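You operate a simulated robot arm through the tools that you are given. There is no shell and no other tool.

Carry out the task below with a simulated robot arm. There is one attempt and no reset: what you move stays moved.

Task
Seat the loose blue strand's peg, wind up the slack and restart the take-up.
Fine: take-up switch off before the peg is lifted; teal-topped peg from the tray into the teal comb's slot before the small spool of its colour; handwheel clockwise till the strands hang taut; the display ends on Running; other pegs, the plugs and the reset button stay. Where these are worked on the way, their far stop is far enough and under half their travel is too little: take-up switch.

It is judged by the outcome, as a careful person would: the job done as asked, and still so three seconds after it is handed in. It fails if anything else is knocked over, pushed out of place, dropped, spilled or broken.

Robot
A 7-joint arm with a three-finger gripper, fixed in place. Base frame: the origin is on the floor under the middle of its stand, x ahead of it, y to its left, z up; the work surface is at about z = 0.8. Readings come in m, rad, newtons and seconds.
It reaches about 1.342 m from its shoulder. Its first joint turns from -2.897 to 2.897 rad. Payload 2.69 kg.
Tool frame: the origin (TCP) lies between the finger pads and is the grasp point; the fingertips stand 0.03 m ahead of it; z points along the fingers, y is the line along which they close. The gripper opens to 0.128 m; its body begins 0.117 m behind the TCP.
Orientation is that of the tool frame in the base frame, as a unit quaternion [w, x, y, z]. With the fingers straight down and closing along the base's y, the tool's x points along the base's -x, its y along +y and its z along -z.

Tools
- The arm moves only by the tool step_arm. Its argument "increments" is text: rows parted by semicolons, each of 7 numbers parted by spaces: the shift along the tool's x, y, z in units of 30 mm (1.0 is 30 mm), then the turn, a rotation vector about the tool's x, y, z in units of 6 degrees (1.0 is 6 degrees), then the closure in counts, from 0 (fully open) to 255 (shut). In form: tx ty tz ax ay az claw; .... A call has 1 to 20 rows; each row shifts and turns the commanded pose from where the row before left it, along the tool's axes as they then stand. A call with a number of a shift or a turn outside -1 to 1 is refused whole. A row lasts 0.2 s, in which the tool goes at most 0.05 m and 0.15 rad; a call with a longer step from one row to the next is refused whole, and so is a gripper value outside its range. Where a pose cannot be reached the arm comes as near as it can. A force on the tool above 90 N (or 10 N above the force at the start of the call, whichever is more), or a blocked arm, ends the call early, and 0.2 s more pass. The fingers move at their own pace (about 0.127 m/s each) and stop on an object; they squeeze with about 28 N. The grip force told is the motor's: it shows also when the fingers shut on nothing. Time passes only in rows, and 0.2 s behind the last, so rows that do not move let the fingers close. It gives the time, the measured TCP pose, the force on the tool (base axes), the opening and the grip force at its end, in the units of the frame above (readings bear some noise), with the torque about the TCP (base axes, N m) and any sound that the robot's microphone picked up.
- Cameras (640 x 400 px; columns grow to the right, rows downward): "scene" is fixed at [0.051, 0.4991, 1.456]; the picture's right is [-0.80, -0.60, 0.00], its down [-0.27, 0.36, -0.89] and it looks along [0.53, -0.72, -0.45] (base axes); focal length 341 px, centre (320, 200). "wrist" rides on the gripper at [0.058, 0.054, -0.131] in the tool frame; the picture's right is [-0.68, 0.74, 0.00], its down [-0.62, -0.57, -0.55] and it looks along [-0.40, -0.37, 0.84] (tool axes); focal length 234 px, centre (320, 200).
- capture(camera): a new picture of that camera. The clock stands still meanwhile.
- move_column(by): moves the trunk up (or, below 0, down) by that many m; the arm rides with it, the base frame stays. It gives what a move gives, with no picture.
- pixel_to_xyz(camera, pixels): for up to 12 pixels [column, row] of the newest picture of that camera ("zoom" is the newest enlarged one), the place [x, y, z] in the base frame of the surface seen there, good to about 0.003 m. The clock stands still meanwhile.
- inspect(camera, box): a new picture of the part [left, top, right, bottom] of that camera's present view, enlarged. The clock stands still meanwhile.
- sign_off(): hands the job in; it is judged then, once.

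Leave the gripper open and the arm clear of the work at the hand-in unless told otherwise.

The tools are called after "Request:" as a command line: name --argument value ..., lists and objects as JSON in quotes. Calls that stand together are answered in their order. step_arm: Moves the arm, as the interface text tells. Its arguments: {"type":"object","properties":{"increments":{"type":"string"}},"required":["increments"]} The other tools are called the same way: move_column (by) moves the trunk up or down; capture (camera) takes a picture; pixel_to_xyz (camera, pixels) gives the place of the surface under pixels of a picture; inspect (camera, box) takes an enlarged picture of a part of a camera's view; sign_off () hands the job in.

At the start:

```text
clock: 0.0
tool_pos: [0.5651, -0.2035, 1.2565]
tool_rot: [0.0, 0.0, 1.0, 0.0]
contact_force: [1.3, -0.3, 0.0]
wrist_torque: [0.01, 0.03, -0.01]
finger_gap: 0.128
grasp_force: 0.1
trunk travel left (down, up): [-0.15, 0.2]
```

scene: 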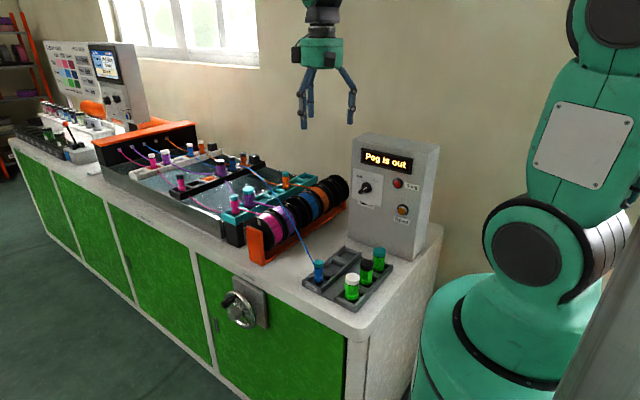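
wrist: 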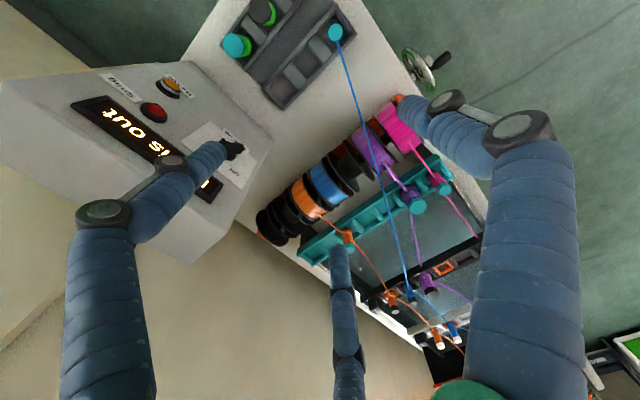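

I'll start with closer views of the machine: the control box (around px 350-440, 135-255), the tray (300-395, 245-315), the comb and spools (215-350, 150-265), and the handwheel (220-270, 275-330).

Request:
inspect --camera "scene" --box '[330, 130, 450, 205]'

Request:
inspect --camera "scene" --box '[200, 150, 360, 250]'

Request:
inspect --camera "scene" --box '[200, 240, 400, 365]'

Request:
inspect --camera "wrist" --box '[220, 60, 500, 360]'

```text
5.33 times, centred on (390, 168) of scene
```

zoom: 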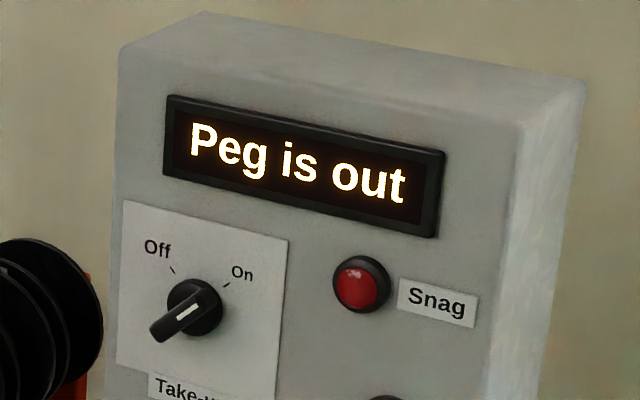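

```text
4.00 times, centred on (280, 200) of scene
```

zoom: 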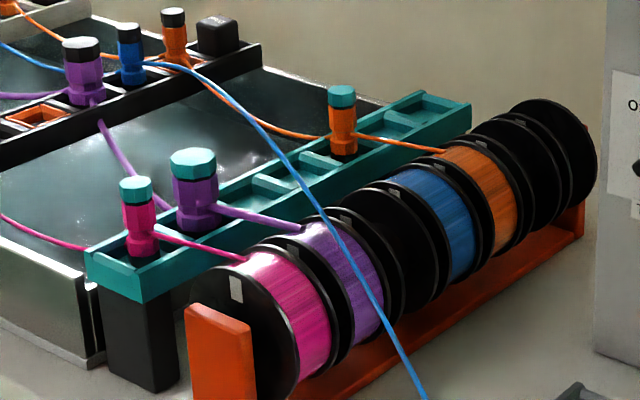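

```text
3.20 times, centred on (300, 302) of scene
```

zoom: 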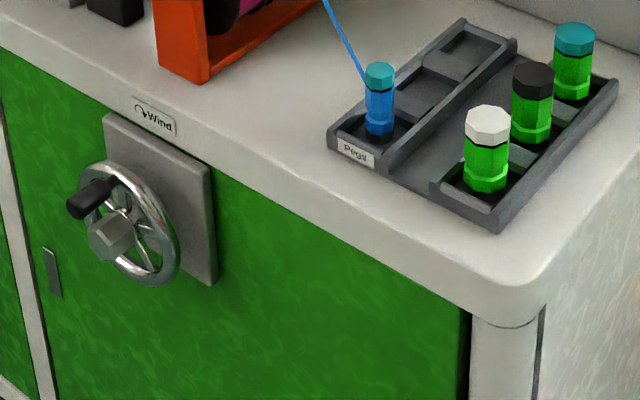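

```text
1.33 times, centred on (360, 210) of wrist
```

zoom: 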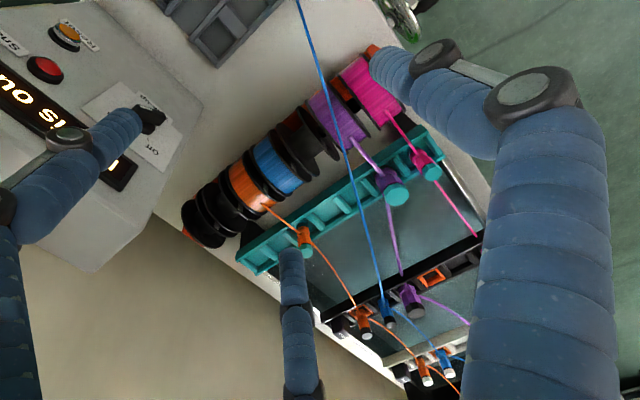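

I need coordinates. First the control box front: knob centre, label points, and button, in a fresh zoom.

Request:
inspect --camera "scene" --box '[345, 160, 425, 230]'

Request:
pixel_to_xyz --camera "scene" --pixels '[[366, 187], [352, 206], [380, 206], [398, 183], [403, 210], [415, 254], [352, 140], [436, 150], [434, 225], [350, 240], [361, 190], [370, 183]]'

```text
5.71 times, centred on (385, 195) of scene
```

zoom: 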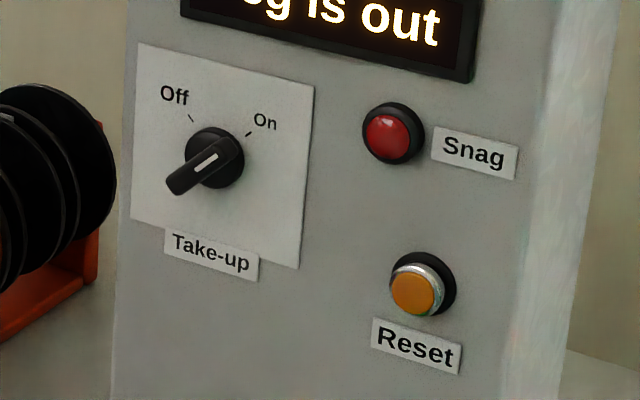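

```text
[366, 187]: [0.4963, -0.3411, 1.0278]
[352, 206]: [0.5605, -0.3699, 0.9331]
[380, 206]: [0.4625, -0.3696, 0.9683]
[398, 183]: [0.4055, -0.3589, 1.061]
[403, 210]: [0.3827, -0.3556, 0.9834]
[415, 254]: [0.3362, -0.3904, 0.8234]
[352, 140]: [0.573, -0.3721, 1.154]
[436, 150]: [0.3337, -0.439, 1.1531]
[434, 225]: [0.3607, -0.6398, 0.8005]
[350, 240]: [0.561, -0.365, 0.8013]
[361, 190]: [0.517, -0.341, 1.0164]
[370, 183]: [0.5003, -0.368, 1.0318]
```

Now fine points on the knob in the zoom picture (lever end at (180,185), hub (215,160), ticks (190,118) and (250,135)).

Request:
pixel_to_xyz --camera "zoom" --pixels '[[178, 186], [205, 162], [228, 146], [238, 150], [190, 118], [250, 134], [220, 185], [215, 130], [150, 150], [300, 200], [413, 292], [390, 135]]'

Request:
inspect --camera "wrist" --box '[150, 80, 270, 200]'

```text
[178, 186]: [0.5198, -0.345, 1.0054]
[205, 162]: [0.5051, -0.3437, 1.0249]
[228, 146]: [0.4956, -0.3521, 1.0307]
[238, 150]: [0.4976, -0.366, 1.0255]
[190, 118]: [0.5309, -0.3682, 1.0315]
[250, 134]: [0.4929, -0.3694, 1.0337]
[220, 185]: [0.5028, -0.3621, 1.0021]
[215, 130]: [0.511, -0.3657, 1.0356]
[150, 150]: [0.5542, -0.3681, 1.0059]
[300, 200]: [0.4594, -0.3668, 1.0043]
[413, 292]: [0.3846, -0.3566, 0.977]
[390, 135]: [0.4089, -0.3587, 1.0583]
```

```text
3.33 times, centred on (210, 140) of wrist
```

zoom: 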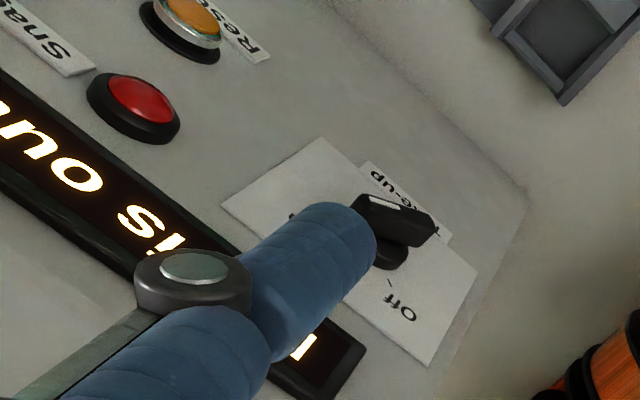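

Next the comb and spools: I'll zoom and query positions of pegs, slots and spools.

Request:
inspect --camera "scene" --box '[215, 165, 345, 245]'

Request:
pixel_to_xyz --camera "scene" --pixels '[[234, 197], [248, 188], [285, 173], [274, 216], [287, 210], [312, 200], [323, 191], [239, 213], [252, 203], [317, 177], [225, 216], [307, 176]]'

```text
4.92 times, centred on (280, 205) of scene
```

zoom: 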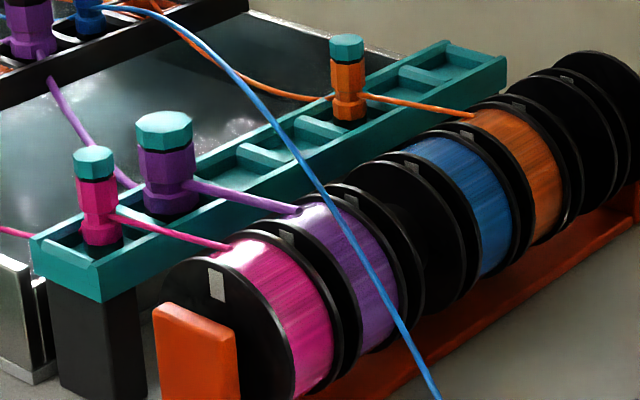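

```text
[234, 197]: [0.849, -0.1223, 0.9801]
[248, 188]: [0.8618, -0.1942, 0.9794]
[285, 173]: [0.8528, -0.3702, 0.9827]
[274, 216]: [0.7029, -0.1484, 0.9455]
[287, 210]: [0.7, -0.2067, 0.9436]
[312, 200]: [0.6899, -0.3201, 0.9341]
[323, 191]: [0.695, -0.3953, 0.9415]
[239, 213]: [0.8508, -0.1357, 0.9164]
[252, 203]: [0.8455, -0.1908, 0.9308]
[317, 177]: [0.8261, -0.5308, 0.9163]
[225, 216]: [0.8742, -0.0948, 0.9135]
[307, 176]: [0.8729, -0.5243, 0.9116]
```

Querying slot cells and dividers along the comb in the zoom picture, to find the one facing the blue spool.

Request:
pixel_to_xyz --camera "zoom" --pixels '[[213, 172], [247, 153], [258, 165], [280, 140], [300, 150], [296, 122], [320, 128], [345, 118], [380, 90], [415, 75], [265, 150], [310, 140]]'

Request:
inspect --camera "scene" --box '[250, 165, 320, 210]'

```text
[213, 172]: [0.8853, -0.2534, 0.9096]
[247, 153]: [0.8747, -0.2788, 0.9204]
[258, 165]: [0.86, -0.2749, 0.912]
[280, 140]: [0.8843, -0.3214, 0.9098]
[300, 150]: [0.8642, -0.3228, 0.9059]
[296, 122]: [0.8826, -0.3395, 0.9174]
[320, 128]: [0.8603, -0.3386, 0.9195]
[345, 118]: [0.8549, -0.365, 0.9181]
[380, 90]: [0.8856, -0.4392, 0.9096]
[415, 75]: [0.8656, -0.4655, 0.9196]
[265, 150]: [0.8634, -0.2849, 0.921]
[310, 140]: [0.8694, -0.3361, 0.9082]
```

```text
8.89 times, centred on (285, 188) of scene
```

zoom: 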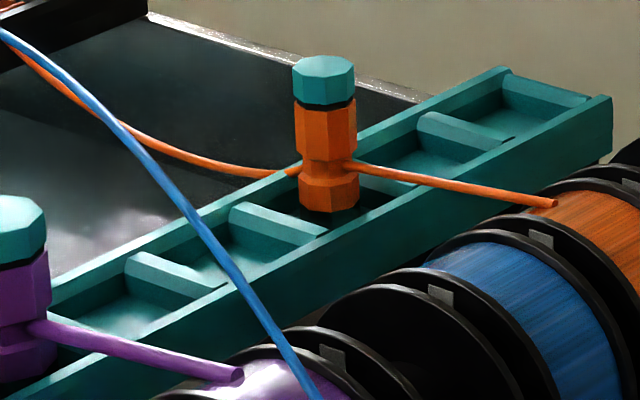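

Now the tray with the blue peg and its green neighbours.

Request:
inspect --camera "scene" --box '[295, 235, 399, 315]'

Request:
pixel_to_xyz --camera "scene" --pixels '[[318, 262], [319, 270], [319, 280], [352, 275], [367, 260], [379, 250], [326, 300], [353, 288], [305, 285], [360, 310], [390, 268], [345, 248]]'

```text
5.00 times, centred on (347, 275) of scene
```

zoom: 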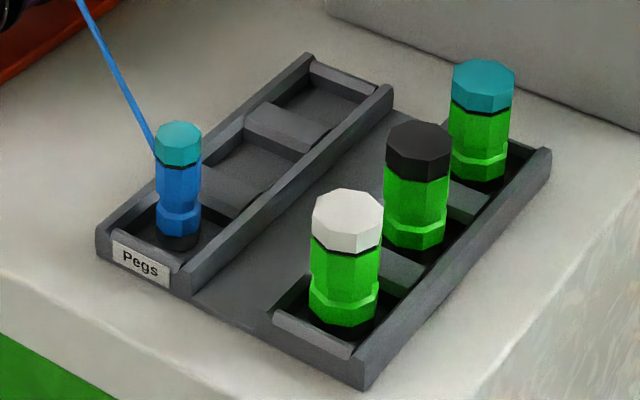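

```text
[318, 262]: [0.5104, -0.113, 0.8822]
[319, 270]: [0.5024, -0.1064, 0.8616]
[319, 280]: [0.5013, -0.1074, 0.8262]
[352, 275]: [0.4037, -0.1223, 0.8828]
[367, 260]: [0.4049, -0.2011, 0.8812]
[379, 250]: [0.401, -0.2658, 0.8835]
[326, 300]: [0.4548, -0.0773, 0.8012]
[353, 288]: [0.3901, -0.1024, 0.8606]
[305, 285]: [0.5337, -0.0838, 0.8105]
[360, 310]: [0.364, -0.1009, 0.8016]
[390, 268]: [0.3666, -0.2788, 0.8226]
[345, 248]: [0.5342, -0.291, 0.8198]
```

Next I look at the gripper's finger layout (scene ~290-360, 0-130) and the handwheel (zoom).

Request:
inspect --camera "scene" --box '[270, 0, 380, 135]'

Request:
inspect --camera "scene" --box '[205, 265, 285, 335]'

Request:
pixel_to_xyz --camera "zoom" --pixels '[[165, 180], [220, 240], [255, 310], [330, 330], [190, 150], [125, 185], [340, 250], [270, 150], [450, 330], [180, 330], [280, 190], [190, 255]]'

```text
2.96 times, centred on (325, 68) of scene
```

zoom: 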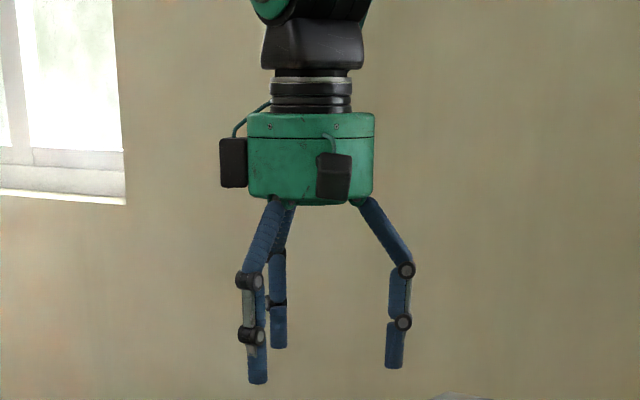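

```text
5.71 times, centred on (245, 300) of scene
```

zoom: 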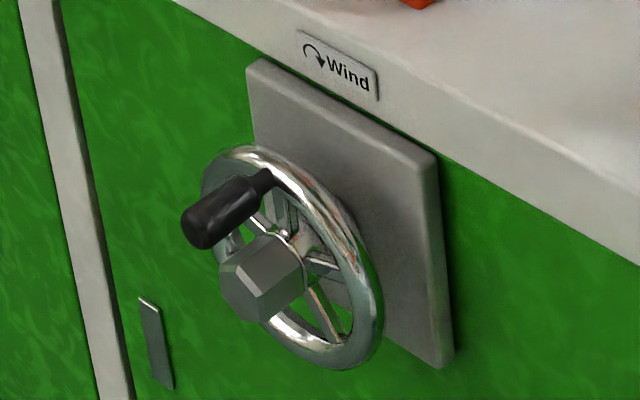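

```text
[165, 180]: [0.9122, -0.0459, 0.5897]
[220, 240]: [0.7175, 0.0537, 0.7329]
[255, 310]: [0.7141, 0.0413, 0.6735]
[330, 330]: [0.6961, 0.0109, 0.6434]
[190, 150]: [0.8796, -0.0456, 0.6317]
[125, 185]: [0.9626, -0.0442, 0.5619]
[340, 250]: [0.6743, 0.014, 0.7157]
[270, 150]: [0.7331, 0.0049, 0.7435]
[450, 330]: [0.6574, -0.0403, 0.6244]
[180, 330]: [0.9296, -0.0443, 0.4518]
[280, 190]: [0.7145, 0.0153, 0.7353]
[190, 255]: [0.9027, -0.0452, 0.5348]
```

I'll locate fingertips in the scene picture to learn the finger layout, and take more rim points of the handwheel.

Request:
inspect --camera "scene" --box '[285, 60, 365, 130]'

Request:
pixel_to_xyz --camera "scene" --pixels '[[303, 127], [311, 115], [350, 122], [303, 113], [311, 100], [352, 108], [353, 92]]'

```text
5.71 times, centred on (325, 95) of scene
```

zoom: 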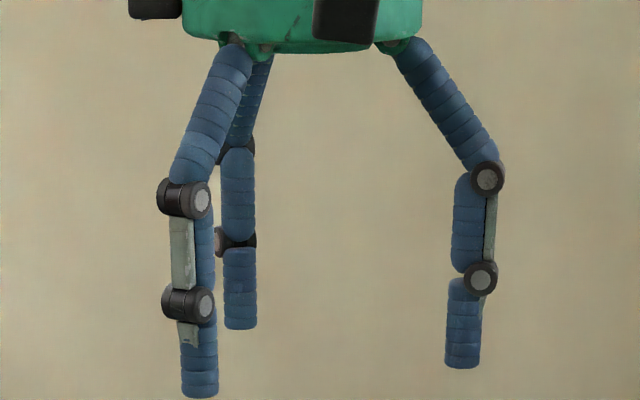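

```text
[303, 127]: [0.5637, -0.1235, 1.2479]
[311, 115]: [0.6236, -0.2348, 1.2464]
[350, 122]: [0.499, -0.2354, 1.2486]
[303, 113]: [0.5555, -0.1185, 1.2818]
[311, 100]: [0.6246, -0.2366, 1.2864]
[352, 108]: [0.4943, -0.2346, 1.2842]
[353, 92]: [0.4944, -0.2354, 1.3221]
```

What I read from this:
- **Switch:** it is at On. Its bar's pointer end leans to the On tick, and the hub is near (0.510, -0.36, 1.017).
- **Tray:** the blue peg stands near (0.507, -0.118).
- **Comb:** the target slot is at about y = -0.31, between the dividers at y = -0.28 and -0.34.
- **Fingers:** the three are set at 120° around the TCP.

First I tilt the tool 60° so the fingers point towards the box (-y), and shut them into a probe. The tool stays where it is meanwhile, at z ≈ 1.26.

Request:
step_arm --increments "0 0 0 1 0 0 255; 0 0 0 1 0 0 255; 0 0 0 1 0 0 255; 0 0 0 1 0 0 255; 0 0 0 1 0 0 255; 0 0 0 1 0 0 255; 0 0 0 1 0 0 255; 0 0 0 1 0 0 255; 0 0 0 1 0 0 255; 0 0 0 1 0 0 255"

Request:
capture --camera "scene"

Request:
capture --camera "wrist"

```text
clock: 2.2
tool_pos: [0.5658, -0.2038, 1.2557]
tool_rot: [0.0, -0.001, 0.866, -0.501]
contact_force: [-0.2, -0.7, 0.2]
wrist_torque: [-0.01, -0.04, -0.01]
finger_gap: 0.0023
grasp_force: 28.3
trunk travel left (down, up): [-0.15, 0.2]
```

```text
taken
```

scene: 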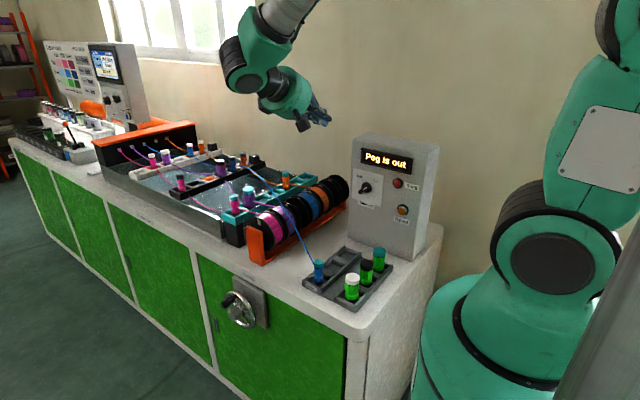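

```text
taken
```

wrist: 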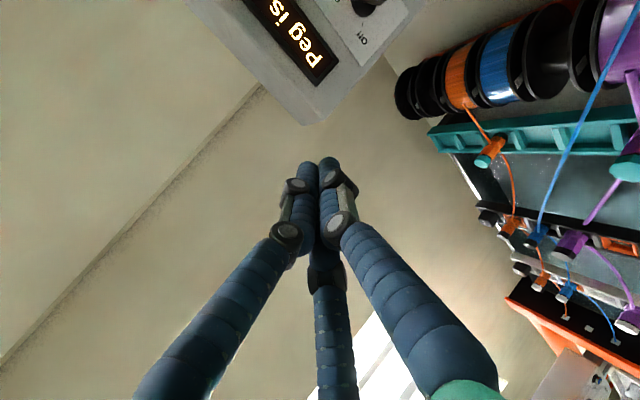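

The fingers are shut into a slim bundle, with the tip at wrist px (325,165). I'll read where the tip lies so I can aim it.

Request:
inspect --camera "scene" --box '[260, 70, 360, 140]'

Request:
pixel_to_xyz --camera "wrist" --pixels '[[310, 165], [330, 160], [318, 170], [330, 175], [312, 185]]'

Request:
pixel_to_xyz --camera "scene" --pixels '[[329, 122], [325, 118], [322, 114], [313, 110], [303, 125]]'

```text
5.71 times, centred on (310, 105) of scene
```

zoom: 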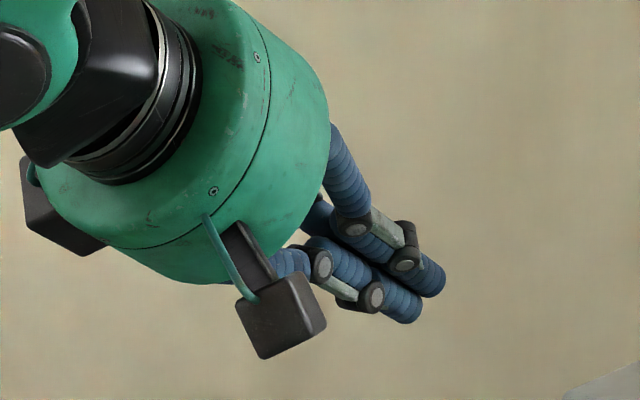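

```text
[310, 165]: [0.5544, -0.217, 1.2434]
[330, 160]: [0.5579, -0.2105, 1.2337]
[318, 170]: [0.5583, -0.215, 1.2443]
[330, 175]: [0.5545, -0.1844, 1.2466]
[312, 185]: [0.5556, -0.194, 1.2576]
```

```text
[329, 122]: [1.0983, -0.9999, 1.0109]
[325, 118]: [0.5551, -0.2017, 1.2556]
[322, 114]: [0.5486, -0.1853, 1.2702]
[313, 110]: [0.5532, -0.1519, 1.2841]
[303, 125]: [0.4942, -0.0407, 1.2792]
```

The tip is 30 mm ahead of the TCP along (0, -0.87, -0.5), as expected. I'll move to a spot in front of the panel, right of the lever as you face it: tip near (0.455, -0.31, 1.024). That is clear of the Snag lamp (x < 0.42).

Request:
step_arm --increments "0.529 0.704 0.847 0 0 0 255; 0.529 0.704 0.847 0 0 0 255; 0.529 0.704 0.847 0 0 0 255; 0.529 0.704 0.847 0 0 0 255; 0.529 0.704 0.847 0 0 0 255; 0.529 0.704 0.847 0 0 0 255; 0.529 0.704 0.847 0 0 0 255; 0 0 0 0 0 0 255"

Request:
capture --camera "wrist"

Request:
inspect --camera "scene" --box '[320, 130, 450, 215]'

```text
clock: 4.0
tool_pos: [0.4528, -0.2846, 1.0391]
tool_rot: [0.0, 0.001, 0.866, -0.5]
contact_force: [0.0, -0.4, -0.1]
wrist_torque: [0.0, -0.03, -0.05]
finger_gap: 0.0023
grasp_force: 28.4
trunk travel left (down, up): [-0.15, 0.2]
```

```text
taken
```

wrist: 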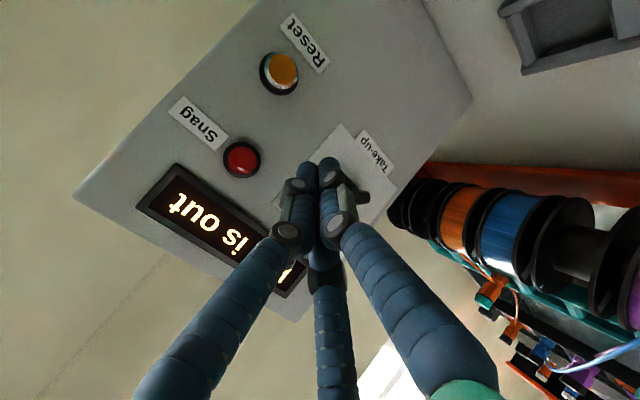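

```text
4.71 times, centred on (385, 172) of scene
```

zoom: 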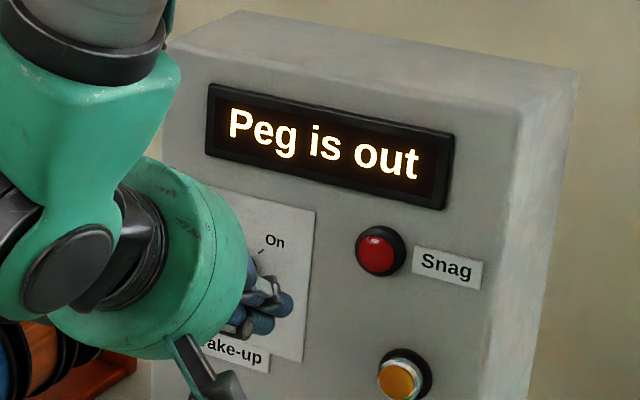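

I'm in position and the reset and snag items are well clear. To bring all three fingertips to the same depth at the lever, I'll tilt 30° more so the tool points straight at the panel. The tip will be at y ≈ -0.315, still well off it.

Request:
step_arm --increments "0 0 0 1 0 0 255; 0 0 0 1 0 0 255; 0 0 0 1 0 0 255; 0 0 0 1 0 0 255; 0 0 0 1 0 0 255; 0 0 0 0 0 0 255"

Request:
capture --camera "wrist"

Request:
capture --camera "scene"

```text
clock: 5.4
tool_pos: [0.4545, -0.2834, 1.0403]
tool_rot: [0.001, 0.0, -0.706, 0.708]
contact_force: [-0.9, -0.1, -0.7]
wrist_torque: [-0.01, -0.01, -0.03]
finger_gap: 0.0025
grasp_force: 27.7
trunk travel left (down, up): [-0.15, 0.2]
```

```text
taken
```

wrist: 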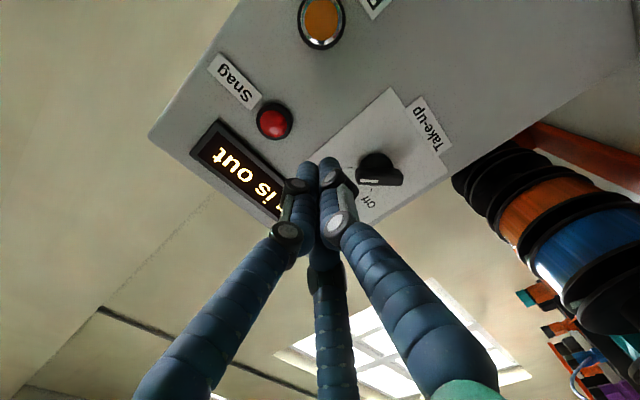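

```text
taken
```

scene: 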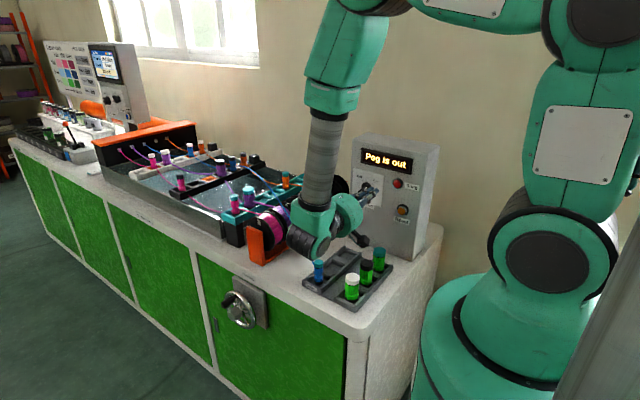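

The wrist camera now sees the knob clearly at about (380,172). I'll zoom in and measure the bar ends and hub from this closer view.

Request:
inspect --camera "wrist" --box '[320, 120, 440, 195]'

```text
5.33 times, centred on (380, 158) of wrist
```

zoom: 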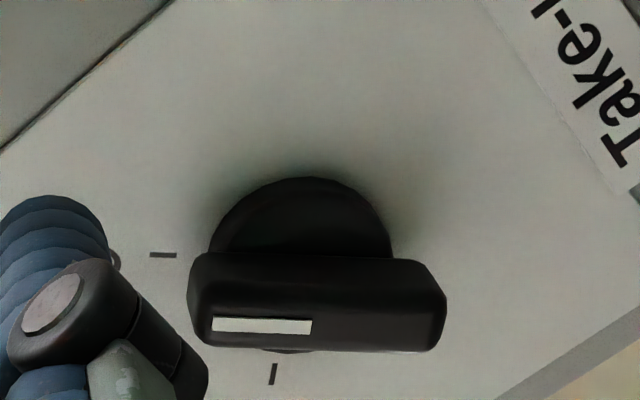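

Request:
pixel_to_xyz --camera "zoom" --pixels '[[200, 300], [425, 305], [260, 325], [312, 300], [300, 200], [225, 235], [380, 235], [163, 255], [272, 375], [195, 335], [435, 340], [310, 180]]'

```text
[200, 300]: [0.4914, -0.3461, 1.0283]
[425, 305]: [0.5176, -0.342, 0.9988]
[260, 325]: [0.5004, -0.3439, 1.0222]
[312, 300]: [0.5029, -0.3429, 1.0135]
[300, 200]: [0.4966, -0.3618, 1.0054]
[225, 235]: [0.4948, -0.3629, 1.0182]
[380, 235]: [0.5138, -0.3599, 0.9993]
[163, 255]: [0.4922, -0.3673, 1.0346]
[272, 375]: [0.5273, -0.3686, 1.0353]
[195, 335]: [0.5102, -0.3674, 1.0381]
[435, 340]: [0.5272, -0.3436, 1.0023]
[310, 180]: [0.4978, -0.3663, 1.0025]
```

Bar measurements: its front face is at y ≈ -0.343, the hub front at y ≈ -0.362, the centre near (0.509, 1.016), and its half-length is 22 mm. I lower the closed tip to just above hub height and push it in to y ≈ -0.352. That leaves it beside the bar's On end without touching it.

Request:
step_arm --increments "0 0.693 0 0 0 0 255; 0 0 0.643 0 0 0 255; 0 0 0.643 0 0 0 255; 0 0 0 0 0 0 255"

Request:
inspect --camera "wrist" --box '[260, 100, 440, 215]'

```text
clock: 6.4
tool_pos: [0.454, -0.3221, 1.0193]
tool_rot: [0.001, 0.0, 0.707, -0.707]
contact_force: [0.2, -1.1, 0.9]
wrist_torque: [0.0, 0.04, 0.04]
finger_gap: 0.0024
grasp_force: 28.3
trunk travel left (down, up): [-0.15, 0.2]
```

```text
3.48 times, centred on (350, 158) of wrist
```

zoom: 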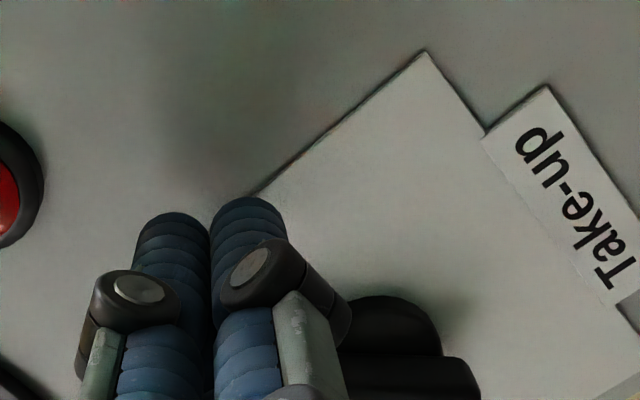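

No contact forces and the tip is beside the bar. Now I sweep along the arc that carries the bar's upper end from On towards Off.

Request:
step_arm --increments "-0.3 0 0 0 0 0 255; -0.3 0 0 0 0 0 255; -0.333 -0.167 0 0 0 0 255; -0.267 -0.233 0 0 0 0 255; -0.267 -0.2 0 0 0 0 255; -0.233 -0.15 0 0 0 0 255; 0 0 0 0 0 0 255"

Request:
capture --camera "wrist"

Request:
capture --camera "scene"

```text
clock: 8.0
tool_pos: [0.5052, -0.3198, 1.0394]
tool_rot: [0.0, 0.001, -0.707, 0.707]
contact_force: [-0.1, -0.8, -0.4]
wrist_torque: [0.02, 0.01, -0.04]
finger_gap: 0.0021
grasp_force: 27.8
trunk travel left (down, up): [-0.15, 0.2]
```

```text
taken
```

wrist: 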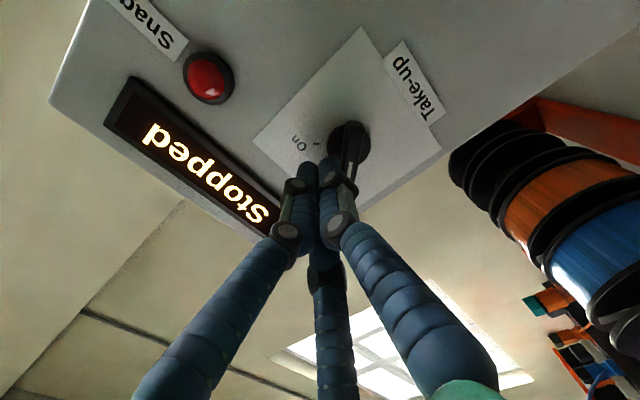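

```text
taken
```

scene: 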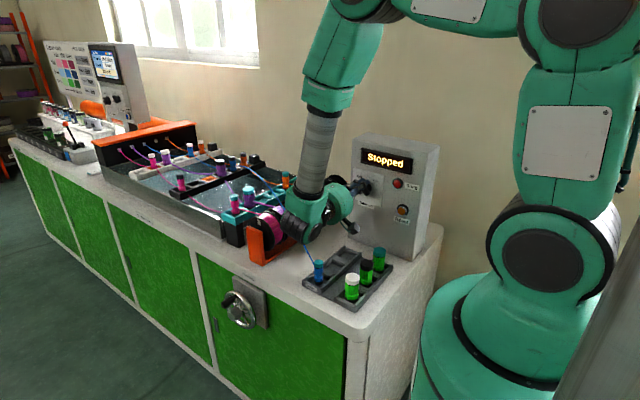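

The display now reads "Stopped". I'll check the bar's angle against the Off tick before backing away.

Request:
inspect --camera "wrist" --box '[280, 90, 440, 190]'

```text
4.00 times, centred on (360, 140) of wrist
```

zoom: 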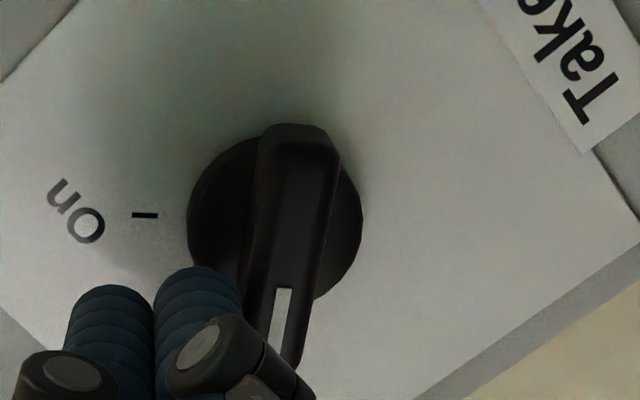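

The bar points at Off, within a few degrees. I nudge 3 mm further to make sure it's on its stop, watching the force.

Request:
step_arm --increments "-0.1 0.05 0 0 0 0 255; 0 0 0 0 0 0 255"

Request:
inspect --camera "wrist" --box '[280, 90, 440, 190]'

```text
clock: 8.6
tool_pos: [0.5056, -0.3207, 1.0413]
tool_rot: [0.0, 0.0, -0.707, 0.707]
contact_force: [-17.1, 6.2, 11.2]
wrist_torque: [-0.11, 0.18, -0.43]
finger_gap: 0.002
grasp_force: 28.0
trunk travel left (down, up): [-0.15, 0.2]
```

```text
4.00 times, centred on (360, 140) of wrist
```

zoom: 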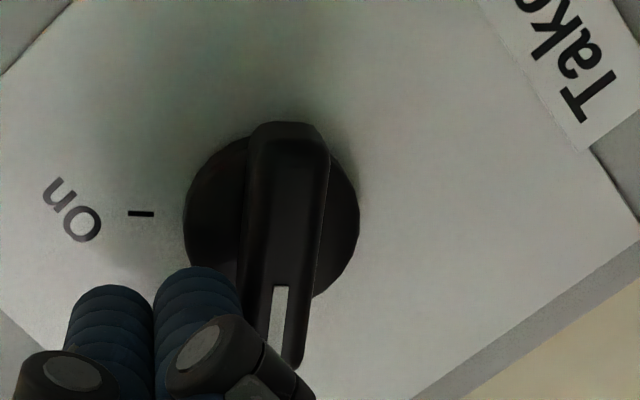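

The force rose to about 20 N with no more turn, so the switch is on its Off stop and the display says Stopped. I back off to the side, then out (+y), then up to z ≈ 1.16.

Request:
step_arm --increments "0.4 0 0 0 0 0 255; 0 0 -1 0 0 0 255; 0 0 -1 0 0 0 255; 0 0 -1 0 0 0 255; 0 0 -1 0 0 0 255; 0 -1 -0.5 0 0 0 255; 0 -1 0 0 0 0 255; 0 -1 0 0 0 0 255; 0 -1 0 0 0 0 255; 0 0 0 0 0 0 255"

Request:
inspect --camera "scene" --box '[330, 130, 450, 205]'

Request:
capture --camera "wrist"

```text
clock: 10.8
tool_pos: [0.497, -0.1867, 1.1609]
tool_rot: [0.0, 0.0, -0.707, 0.708]
contact_force: [0.1, 0.4, 0.7]
wrist_torque: [0.02, -0.01, 0.04]
finger_gap: 0.0022
grasp_force: 28.1
trunk travel left (down, up): [-0.15, 0.2]
```

```text
5.33 times, centred on (390, 168) of scene
```

zoom: 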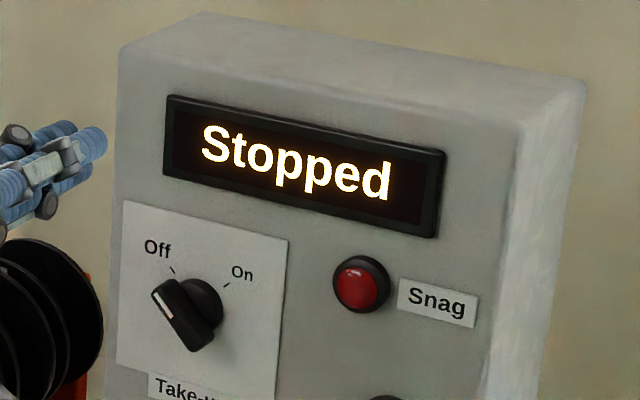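

```text
taken
```

wrist: 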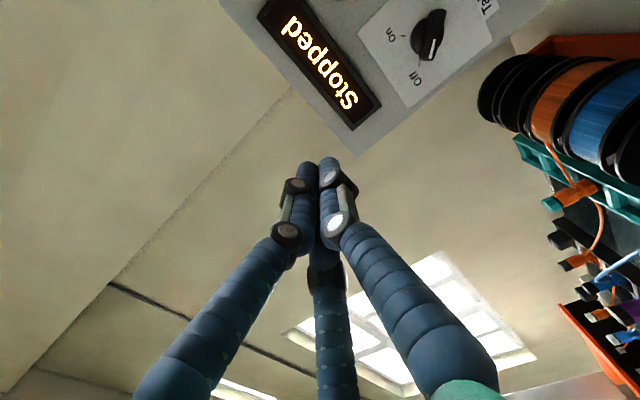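

The switch is clearly at Off, with the display on Stopped. Now I swing the tool back to fingers-down over 15 rows and open the gripper, staying at height.

Request:
step_arm --increments "0 0 0 -1 0 0 0; 0 0 0 -1 0 0 0; 0 0 0 -1 0 0 0; 0 0 0 -1 0 0 0; 0 0 0 -1 0 0 0; 0 0 0 -1 0 0 0; 0 0 0 -1 0 0 0; 0 0 0 -1 0 0 0; 0 0 0 -1 0 0 0; 0 0 0 -1 0 0 0; 0 0 0 -1 0 0 0; 0 0 0 -1 0 0 0; 0 0 0 -1 0 0 0; 0 0 0 -1 0 0 0; 0 0 0 -1 0 0 0; 0 0 0 0 0 0 0"

Request:
capture --camera "wrist"

Request:
capture --camera "scene"

```text
clock: 14.2
tool_pos: [0.4962, -0.1879, 1.1602]
tool_rot: [0.0, 0.001, 1.0, 0.001]
contact_force: [0.4, -0.1, -0.3]
wrist_torque: [0.01, 0.01, -0.01]
finger_gap: 0.128
grasp_force: 0.1
trunk travel left (down, up): [-0.15, 0.2]
```

```text
taken
```

wrist: 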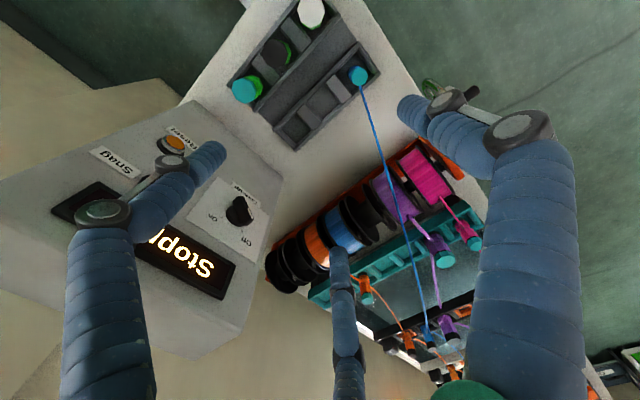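

```text
taken
```

scene: 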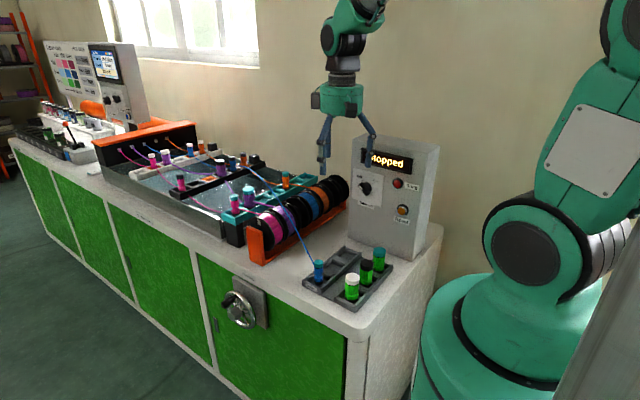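

Now I measure the blue peg precisely: the wrist camera sees its teal top at (358,75), and I take a scene zoom as well.

Request:
pixel_to_xyz --camera "wrist" --pixels '[[358, 75], [350, 75], [366, 75], [358, 67], [358, 82], [362, 86], [245, 89], [311, 12]]'

Request:
inspect --camera "scene" --box '[295, 250, 345, 295]'

Request:
pixel_to_xyz --camera "zoom" --pixels '[[300, 95], [335, 95], [270, 95], [300, 78], [300, 112], [300, 160], [300, 200], [300, 230], [300, 260], [200, 60], [240, 120], [400, 250]]'

```text
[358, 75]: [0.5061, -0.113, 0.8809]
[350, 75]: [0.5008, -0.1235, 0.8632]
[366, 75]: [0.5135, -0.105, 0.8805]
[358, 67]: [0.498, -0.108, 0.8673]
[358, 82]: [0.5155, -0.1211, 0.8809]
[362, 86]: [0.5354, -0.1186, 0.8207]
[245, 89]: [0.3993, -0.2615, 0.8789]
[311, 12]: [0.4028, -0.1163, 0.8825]
```

```text
8.89 times, centred on (320, 272) of scene
```

zoom: 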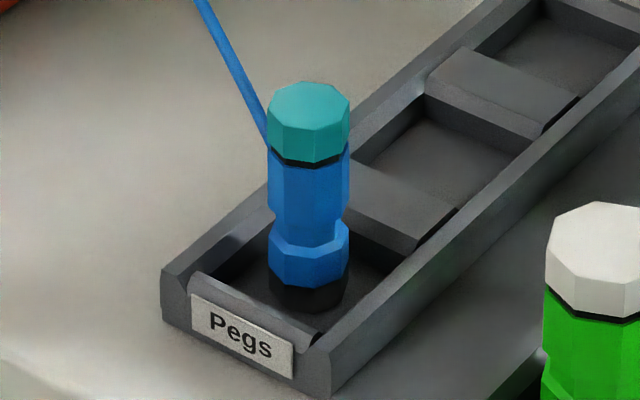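

```text
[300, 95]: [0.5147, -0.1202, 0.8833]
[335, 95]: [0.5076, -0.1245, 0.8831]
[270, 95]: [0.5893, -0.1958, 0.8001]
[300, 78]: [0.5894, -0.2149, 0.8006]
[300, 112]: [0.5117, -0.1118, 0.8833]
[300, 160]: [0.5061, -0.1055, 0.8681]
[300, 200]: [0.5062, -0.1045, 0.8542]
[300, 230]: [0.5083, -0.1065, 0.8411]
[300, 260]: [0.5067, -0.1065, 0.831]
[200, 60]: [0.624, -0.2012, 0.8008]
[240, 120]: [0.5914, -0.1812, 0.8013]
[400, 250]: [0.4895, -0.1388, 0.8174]
```

The blue peg's axis is at about (0.5105, -0.116), with its top at z = 0.883. The strand leaves it towards +x and slightly -y, about -20°. I yaw the gripper 30° so two fingers (at ±60°) straddle the strand instead of pinching it, close part-way to an 80 mm gap, and go above the peg with the TCP at z ≈ 0.98.

Request:
step_arm --increments "0 0 0 0 0 1 96; 0 0 0 0 0 1 96; 0 0 0 0 0 1 96; 0 0 0 0 0 1 96; 0 0 0 0 0 1 96; 0.112 0.331 0.857 0 0 0 96; 0.112 0.331 0.857 0 0 0 96; 0.112 0.331 0.857 0 0 0 96; 0.112 0.331 0.857 0 0 0 96; 0.112 0.331 0.857 0 0 0 96; 0.112 0.331 0.857 0 0 0 96; 0.112 0.331 0.857 0 0 0 96; 0 0 0 0 0 0 96"

Request:
capture --camera "wrist"

Request:
capture --camera "scene"

```text
clock: 17.0
tool_pos: [0.5105, -0.1144, 0.9787]
tool_rot: [0.0, 0.259, 0.966, -0.001]
contact_force: [-0.3, -0.4, -0.9]
wrist_torque: [-0.03, -0.03, 0.02]
finger_gap: 0.0797
grasp_force: 0.1
trunk travel left (down, up): [-0.15, 0.2]
```

```text
taken
```

wrist: 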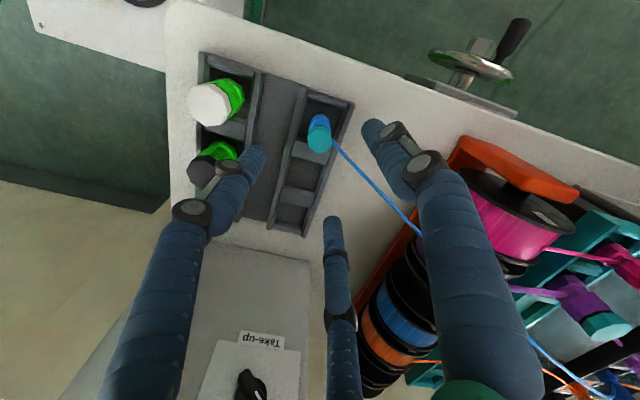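

```text
taken
```

scene: 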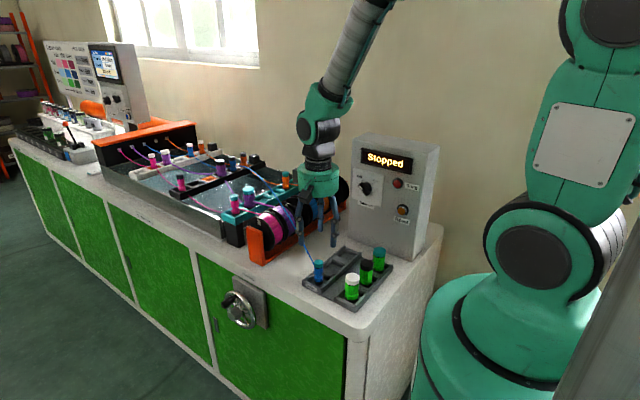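

I'm above the tray now. I'll re-measure the peg cap from this closer wrist view (teal cap at ~(319,140)) to centre on it.

Request:
inspect --camera "wrist" --box '[280, 100, 360, 160]'

Request:
pixel_to_xyz --camera "zoom" --pixels '[[316, 268], [240, 265], [385, 265], [316, 220], [316, 315], [316, 175], [450, 300], [316, 100]]'

```text
6.67 times, centred on (320, 130) of wrist
```

zoom: 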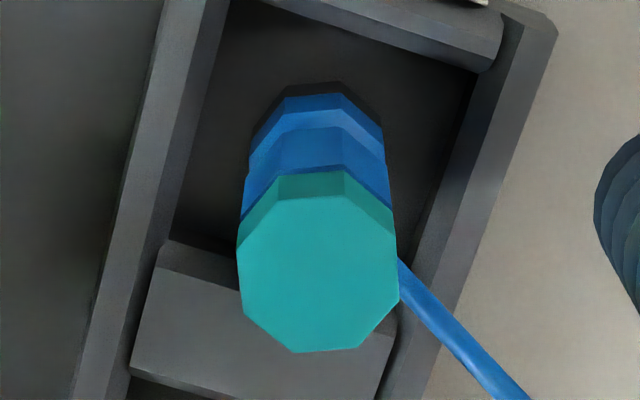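

```text
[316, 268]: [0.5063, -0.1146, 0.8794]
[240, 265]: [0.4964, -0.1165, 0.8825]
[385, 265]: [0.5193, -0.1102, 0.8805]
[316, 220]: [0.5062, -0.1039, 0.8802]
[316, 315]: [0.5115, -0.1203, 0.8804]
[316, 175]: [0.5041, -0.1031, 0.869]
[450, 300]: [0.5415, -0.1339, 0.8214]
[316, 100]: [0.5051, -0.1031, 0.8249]
```

The peg's centre averages (0.509, -0.115), within 2 mm of the TCP. I lower straight down to TCP z ≈ 0.868, with the tips at ~0.838 above the tray walls at 0.82.

Request:
step_arm --increments "0 0 0.9 0 0 0 96; 0 0 0.9 0 0 0 96; 0 0 0.9 0 0 0 96; 0 0 0.95 0 0 0 96; 0 0 0 0 0 0 96"

Request:
capture --camera "wrist"

Request:
inspect --camera "scene" --box '[270, 200, 400, 315]'

```text
clock: 18.2
tool_pos: [0.5099, -0.1156, 0.8689]
tool_rot: [0.001, 0.259, 0.966, 0.0]
contact_force: [0.2, 0.4, -0.9]
wrist_torque: [0.02, 0.03, 0.01]
finger_gap: 0.0801
grasp_force: 0.0
trunk travel left (down, up): [-0.15, 0.2]
```

```text
taken
```

wrist: 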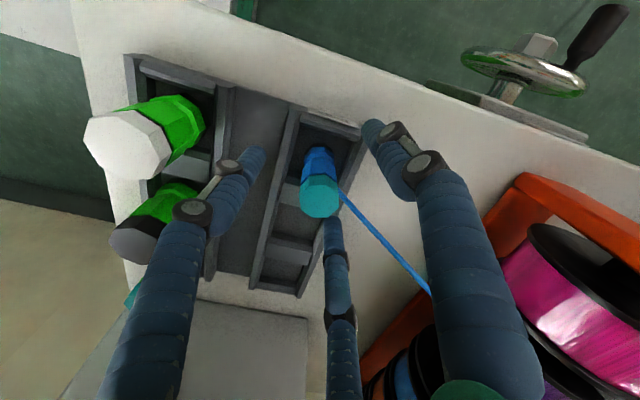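

```text
3.48 times, centred on (335, 258) of scene
```

zoom: 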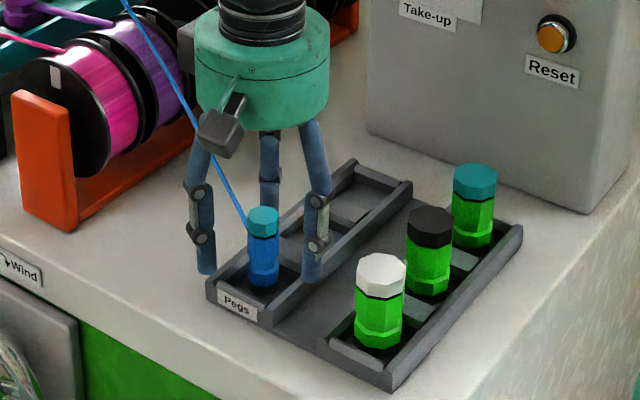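

The peg stands centred between the three fingers, the strand passing through the gap. I close on it.

Request:
step_arm --increments "0 0 0 0 0 0 255; 0 0 0 0 0 0 255; 0 0 0 0 0 0 255; 0 0 0 0 0 0 255"

Request:
capture --camera "wrist"

Request:
inspect --camera "scene" --box '[270, 200, 400, 315]'

```text
clock: 19.2
tool_pos: [0.5083, -0.1136, 0.8694]
tool_rot: [0.0, 0.259, 0.966, 0.001]
contact_force: [-0.1, 0.7, 0.4]
wrist_torque: [0.01, 0.01, 0.0]
finger_gap: 0.0245
grasp_force: 27.5
trunk travel left (down, up): [-0.15, 0.2]
```

```text
taken
```

wrist: 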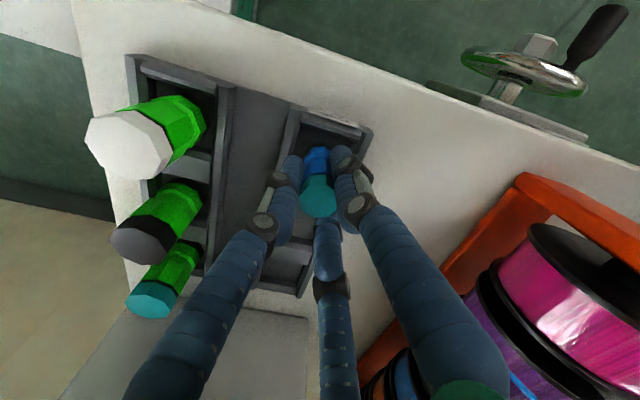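

```text
3.48 times, centred on (335, 258) of scene
```

zoom: 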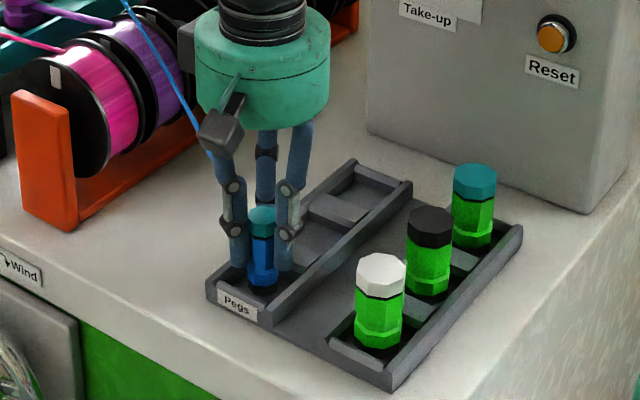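

Gripped with a 24.5 mm gap and a firm 27.5 N. I lift straight up to TCP z ≈ 1.08.

Request:
step_arm --increments "0 0 -0.5 0 0 0 255; 0 0 -0.8 0 0 0 255; 0 0 -0.95 0 0 0 255; 0 0 -0.95 0 0 0 255; 0 0 -0.95 0 0 0 255; 0 0 -0.95 0 0 0 255; 0 0 -0.95 0 0 0 255; 0 0 -0.95 0 0 0 255; 0 0 0 0 0 0 255"

Request:
capture --camera "scene"

Request:
capture --camera "wrist"

```text
clock: 21.2
tool_pos: [0.5104, -0.1149, 1.0812]
tool_rot: [0.0, 0.259, 0.966, 0.0]
contact_force: [0.3, -0.1, -0.6]
wrist_torque: [-0.03, -0.01, -0.04]
finger_gap: 0.0243
grasp_force: 28.2
trunk travel left (down, up): [-0.15, 0.2]
```

```text
taken
```

scene: 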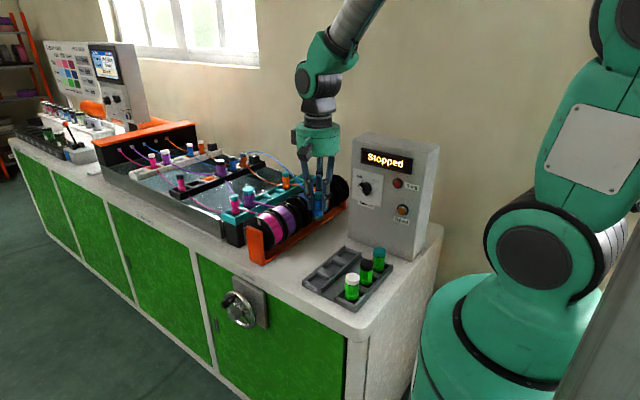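

```text
taken
```

wrist: 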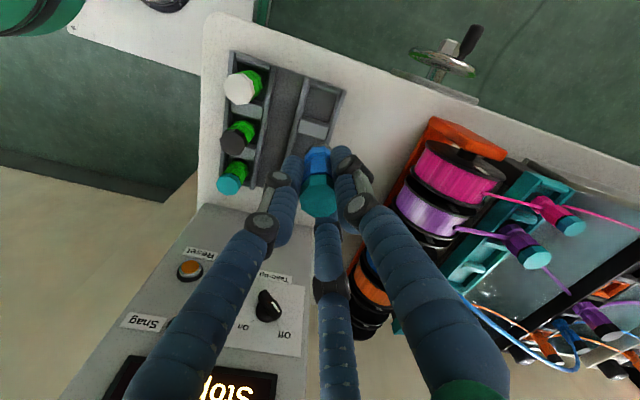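

The peg is held upright and nothing else moved. I take another careful look at the comb slots to fix the target.

Request:
inspect --camera "scene" --box '[215, 160, 315, 222]'

Request:
inspect --camera "scene" --box '[300, 140, 345, 230]'

```text
6.40 times, centred on (265, 191) of scene
```

zoom: 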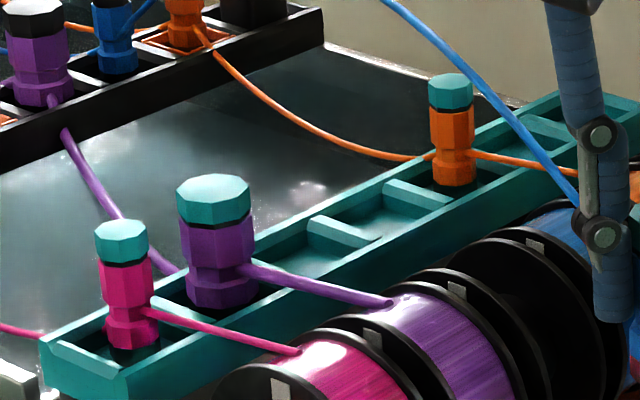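

```text
4.44 times, centred on (322, 185) of scene
```

zoom: 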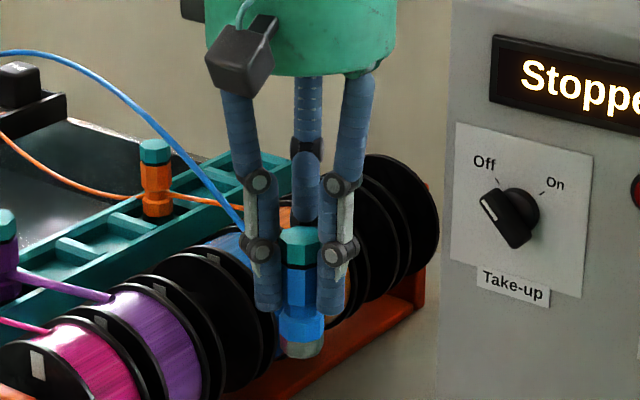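

Request:
inspect --camera "scene" --box '[235, 160, 315, 215]'

Request:
pixel_to_xyz --camera "zoom" --pixels '[[430, 90], [405, 90], [455, 90], [430, 80], [435, 110], [285, 235], [375, 200], [260, 222], [320, 250], [350, 180], [405, 210], [320, 205]]'

```text
7.27 times, centred on (275, 188) of scene
```

zoom: 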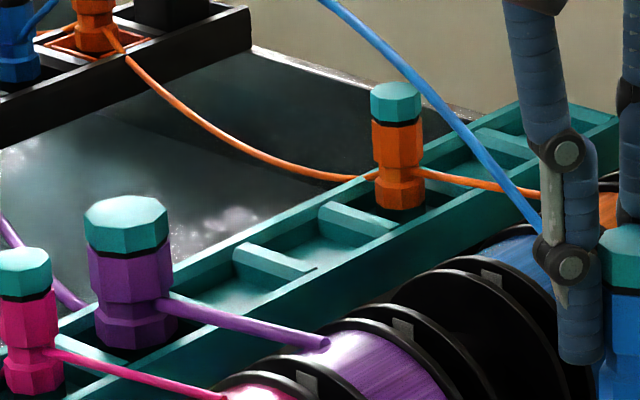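

```text
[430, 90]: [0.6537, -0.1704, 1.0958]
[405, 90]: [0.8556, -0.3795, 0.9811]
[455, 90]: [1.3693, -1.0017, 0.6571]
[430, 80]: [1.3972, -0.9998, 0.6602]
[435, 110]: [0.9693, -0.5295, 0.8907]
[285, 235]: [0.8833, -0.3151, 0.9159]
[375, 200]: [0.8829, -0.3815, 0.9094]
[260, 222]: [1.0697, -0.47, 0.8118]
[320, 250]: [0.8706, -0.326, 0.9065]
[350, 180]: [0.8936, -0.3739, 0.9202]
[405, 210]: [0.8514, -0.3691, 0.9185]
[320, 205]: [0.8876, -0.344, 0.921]
```

Request:
pixel_to_xyz --camera "zoom" --pixels '[[396, 95], [378, 97], [416, 97], [396, 86], [396, 106], [272, 262], [358, 218], [325, 240], [300, 225], [345, 290], [310, 285], [125, 205]]'

Request:
pixel_to_xyz --camera "zoom" --pixels '[[240, 255], [310, 275], [325, 207], [395, 226], [285, 240], [350, 262], [335, 250], [370, 258], [280, 300], [25, 260], [400, 180], [530, 210]]'

```text
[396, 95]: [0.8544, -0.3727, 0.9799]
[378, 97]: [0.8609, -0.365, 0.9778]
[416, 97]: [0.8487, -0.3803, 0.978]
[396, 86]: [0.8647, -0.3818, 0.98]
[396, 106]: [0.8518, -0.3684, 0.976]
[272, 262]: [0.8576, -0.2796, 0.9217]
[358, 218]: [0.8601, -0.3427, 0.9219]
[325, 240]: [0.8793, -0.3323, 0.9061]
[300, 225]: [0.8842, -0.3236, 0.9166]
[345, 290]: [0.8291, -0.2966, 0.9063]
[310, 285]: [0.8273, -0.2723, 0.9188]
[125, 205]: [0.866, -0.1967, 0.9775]
```

```text
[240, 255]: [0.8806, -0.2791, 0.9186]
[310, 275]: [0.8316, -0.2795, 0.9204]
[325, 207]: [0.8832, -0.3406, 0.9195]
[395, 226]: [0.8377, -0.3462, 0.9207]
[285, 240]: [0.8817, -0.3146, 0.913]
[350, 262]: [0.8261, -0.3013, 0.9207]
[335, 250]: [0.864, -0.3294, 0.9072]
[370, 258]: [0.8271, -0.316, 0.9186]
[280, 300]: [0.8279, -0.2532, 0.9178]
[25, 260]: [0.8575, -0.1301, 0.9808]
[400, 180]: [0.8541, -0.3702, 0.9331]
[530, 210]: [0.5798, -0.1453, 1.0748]
```

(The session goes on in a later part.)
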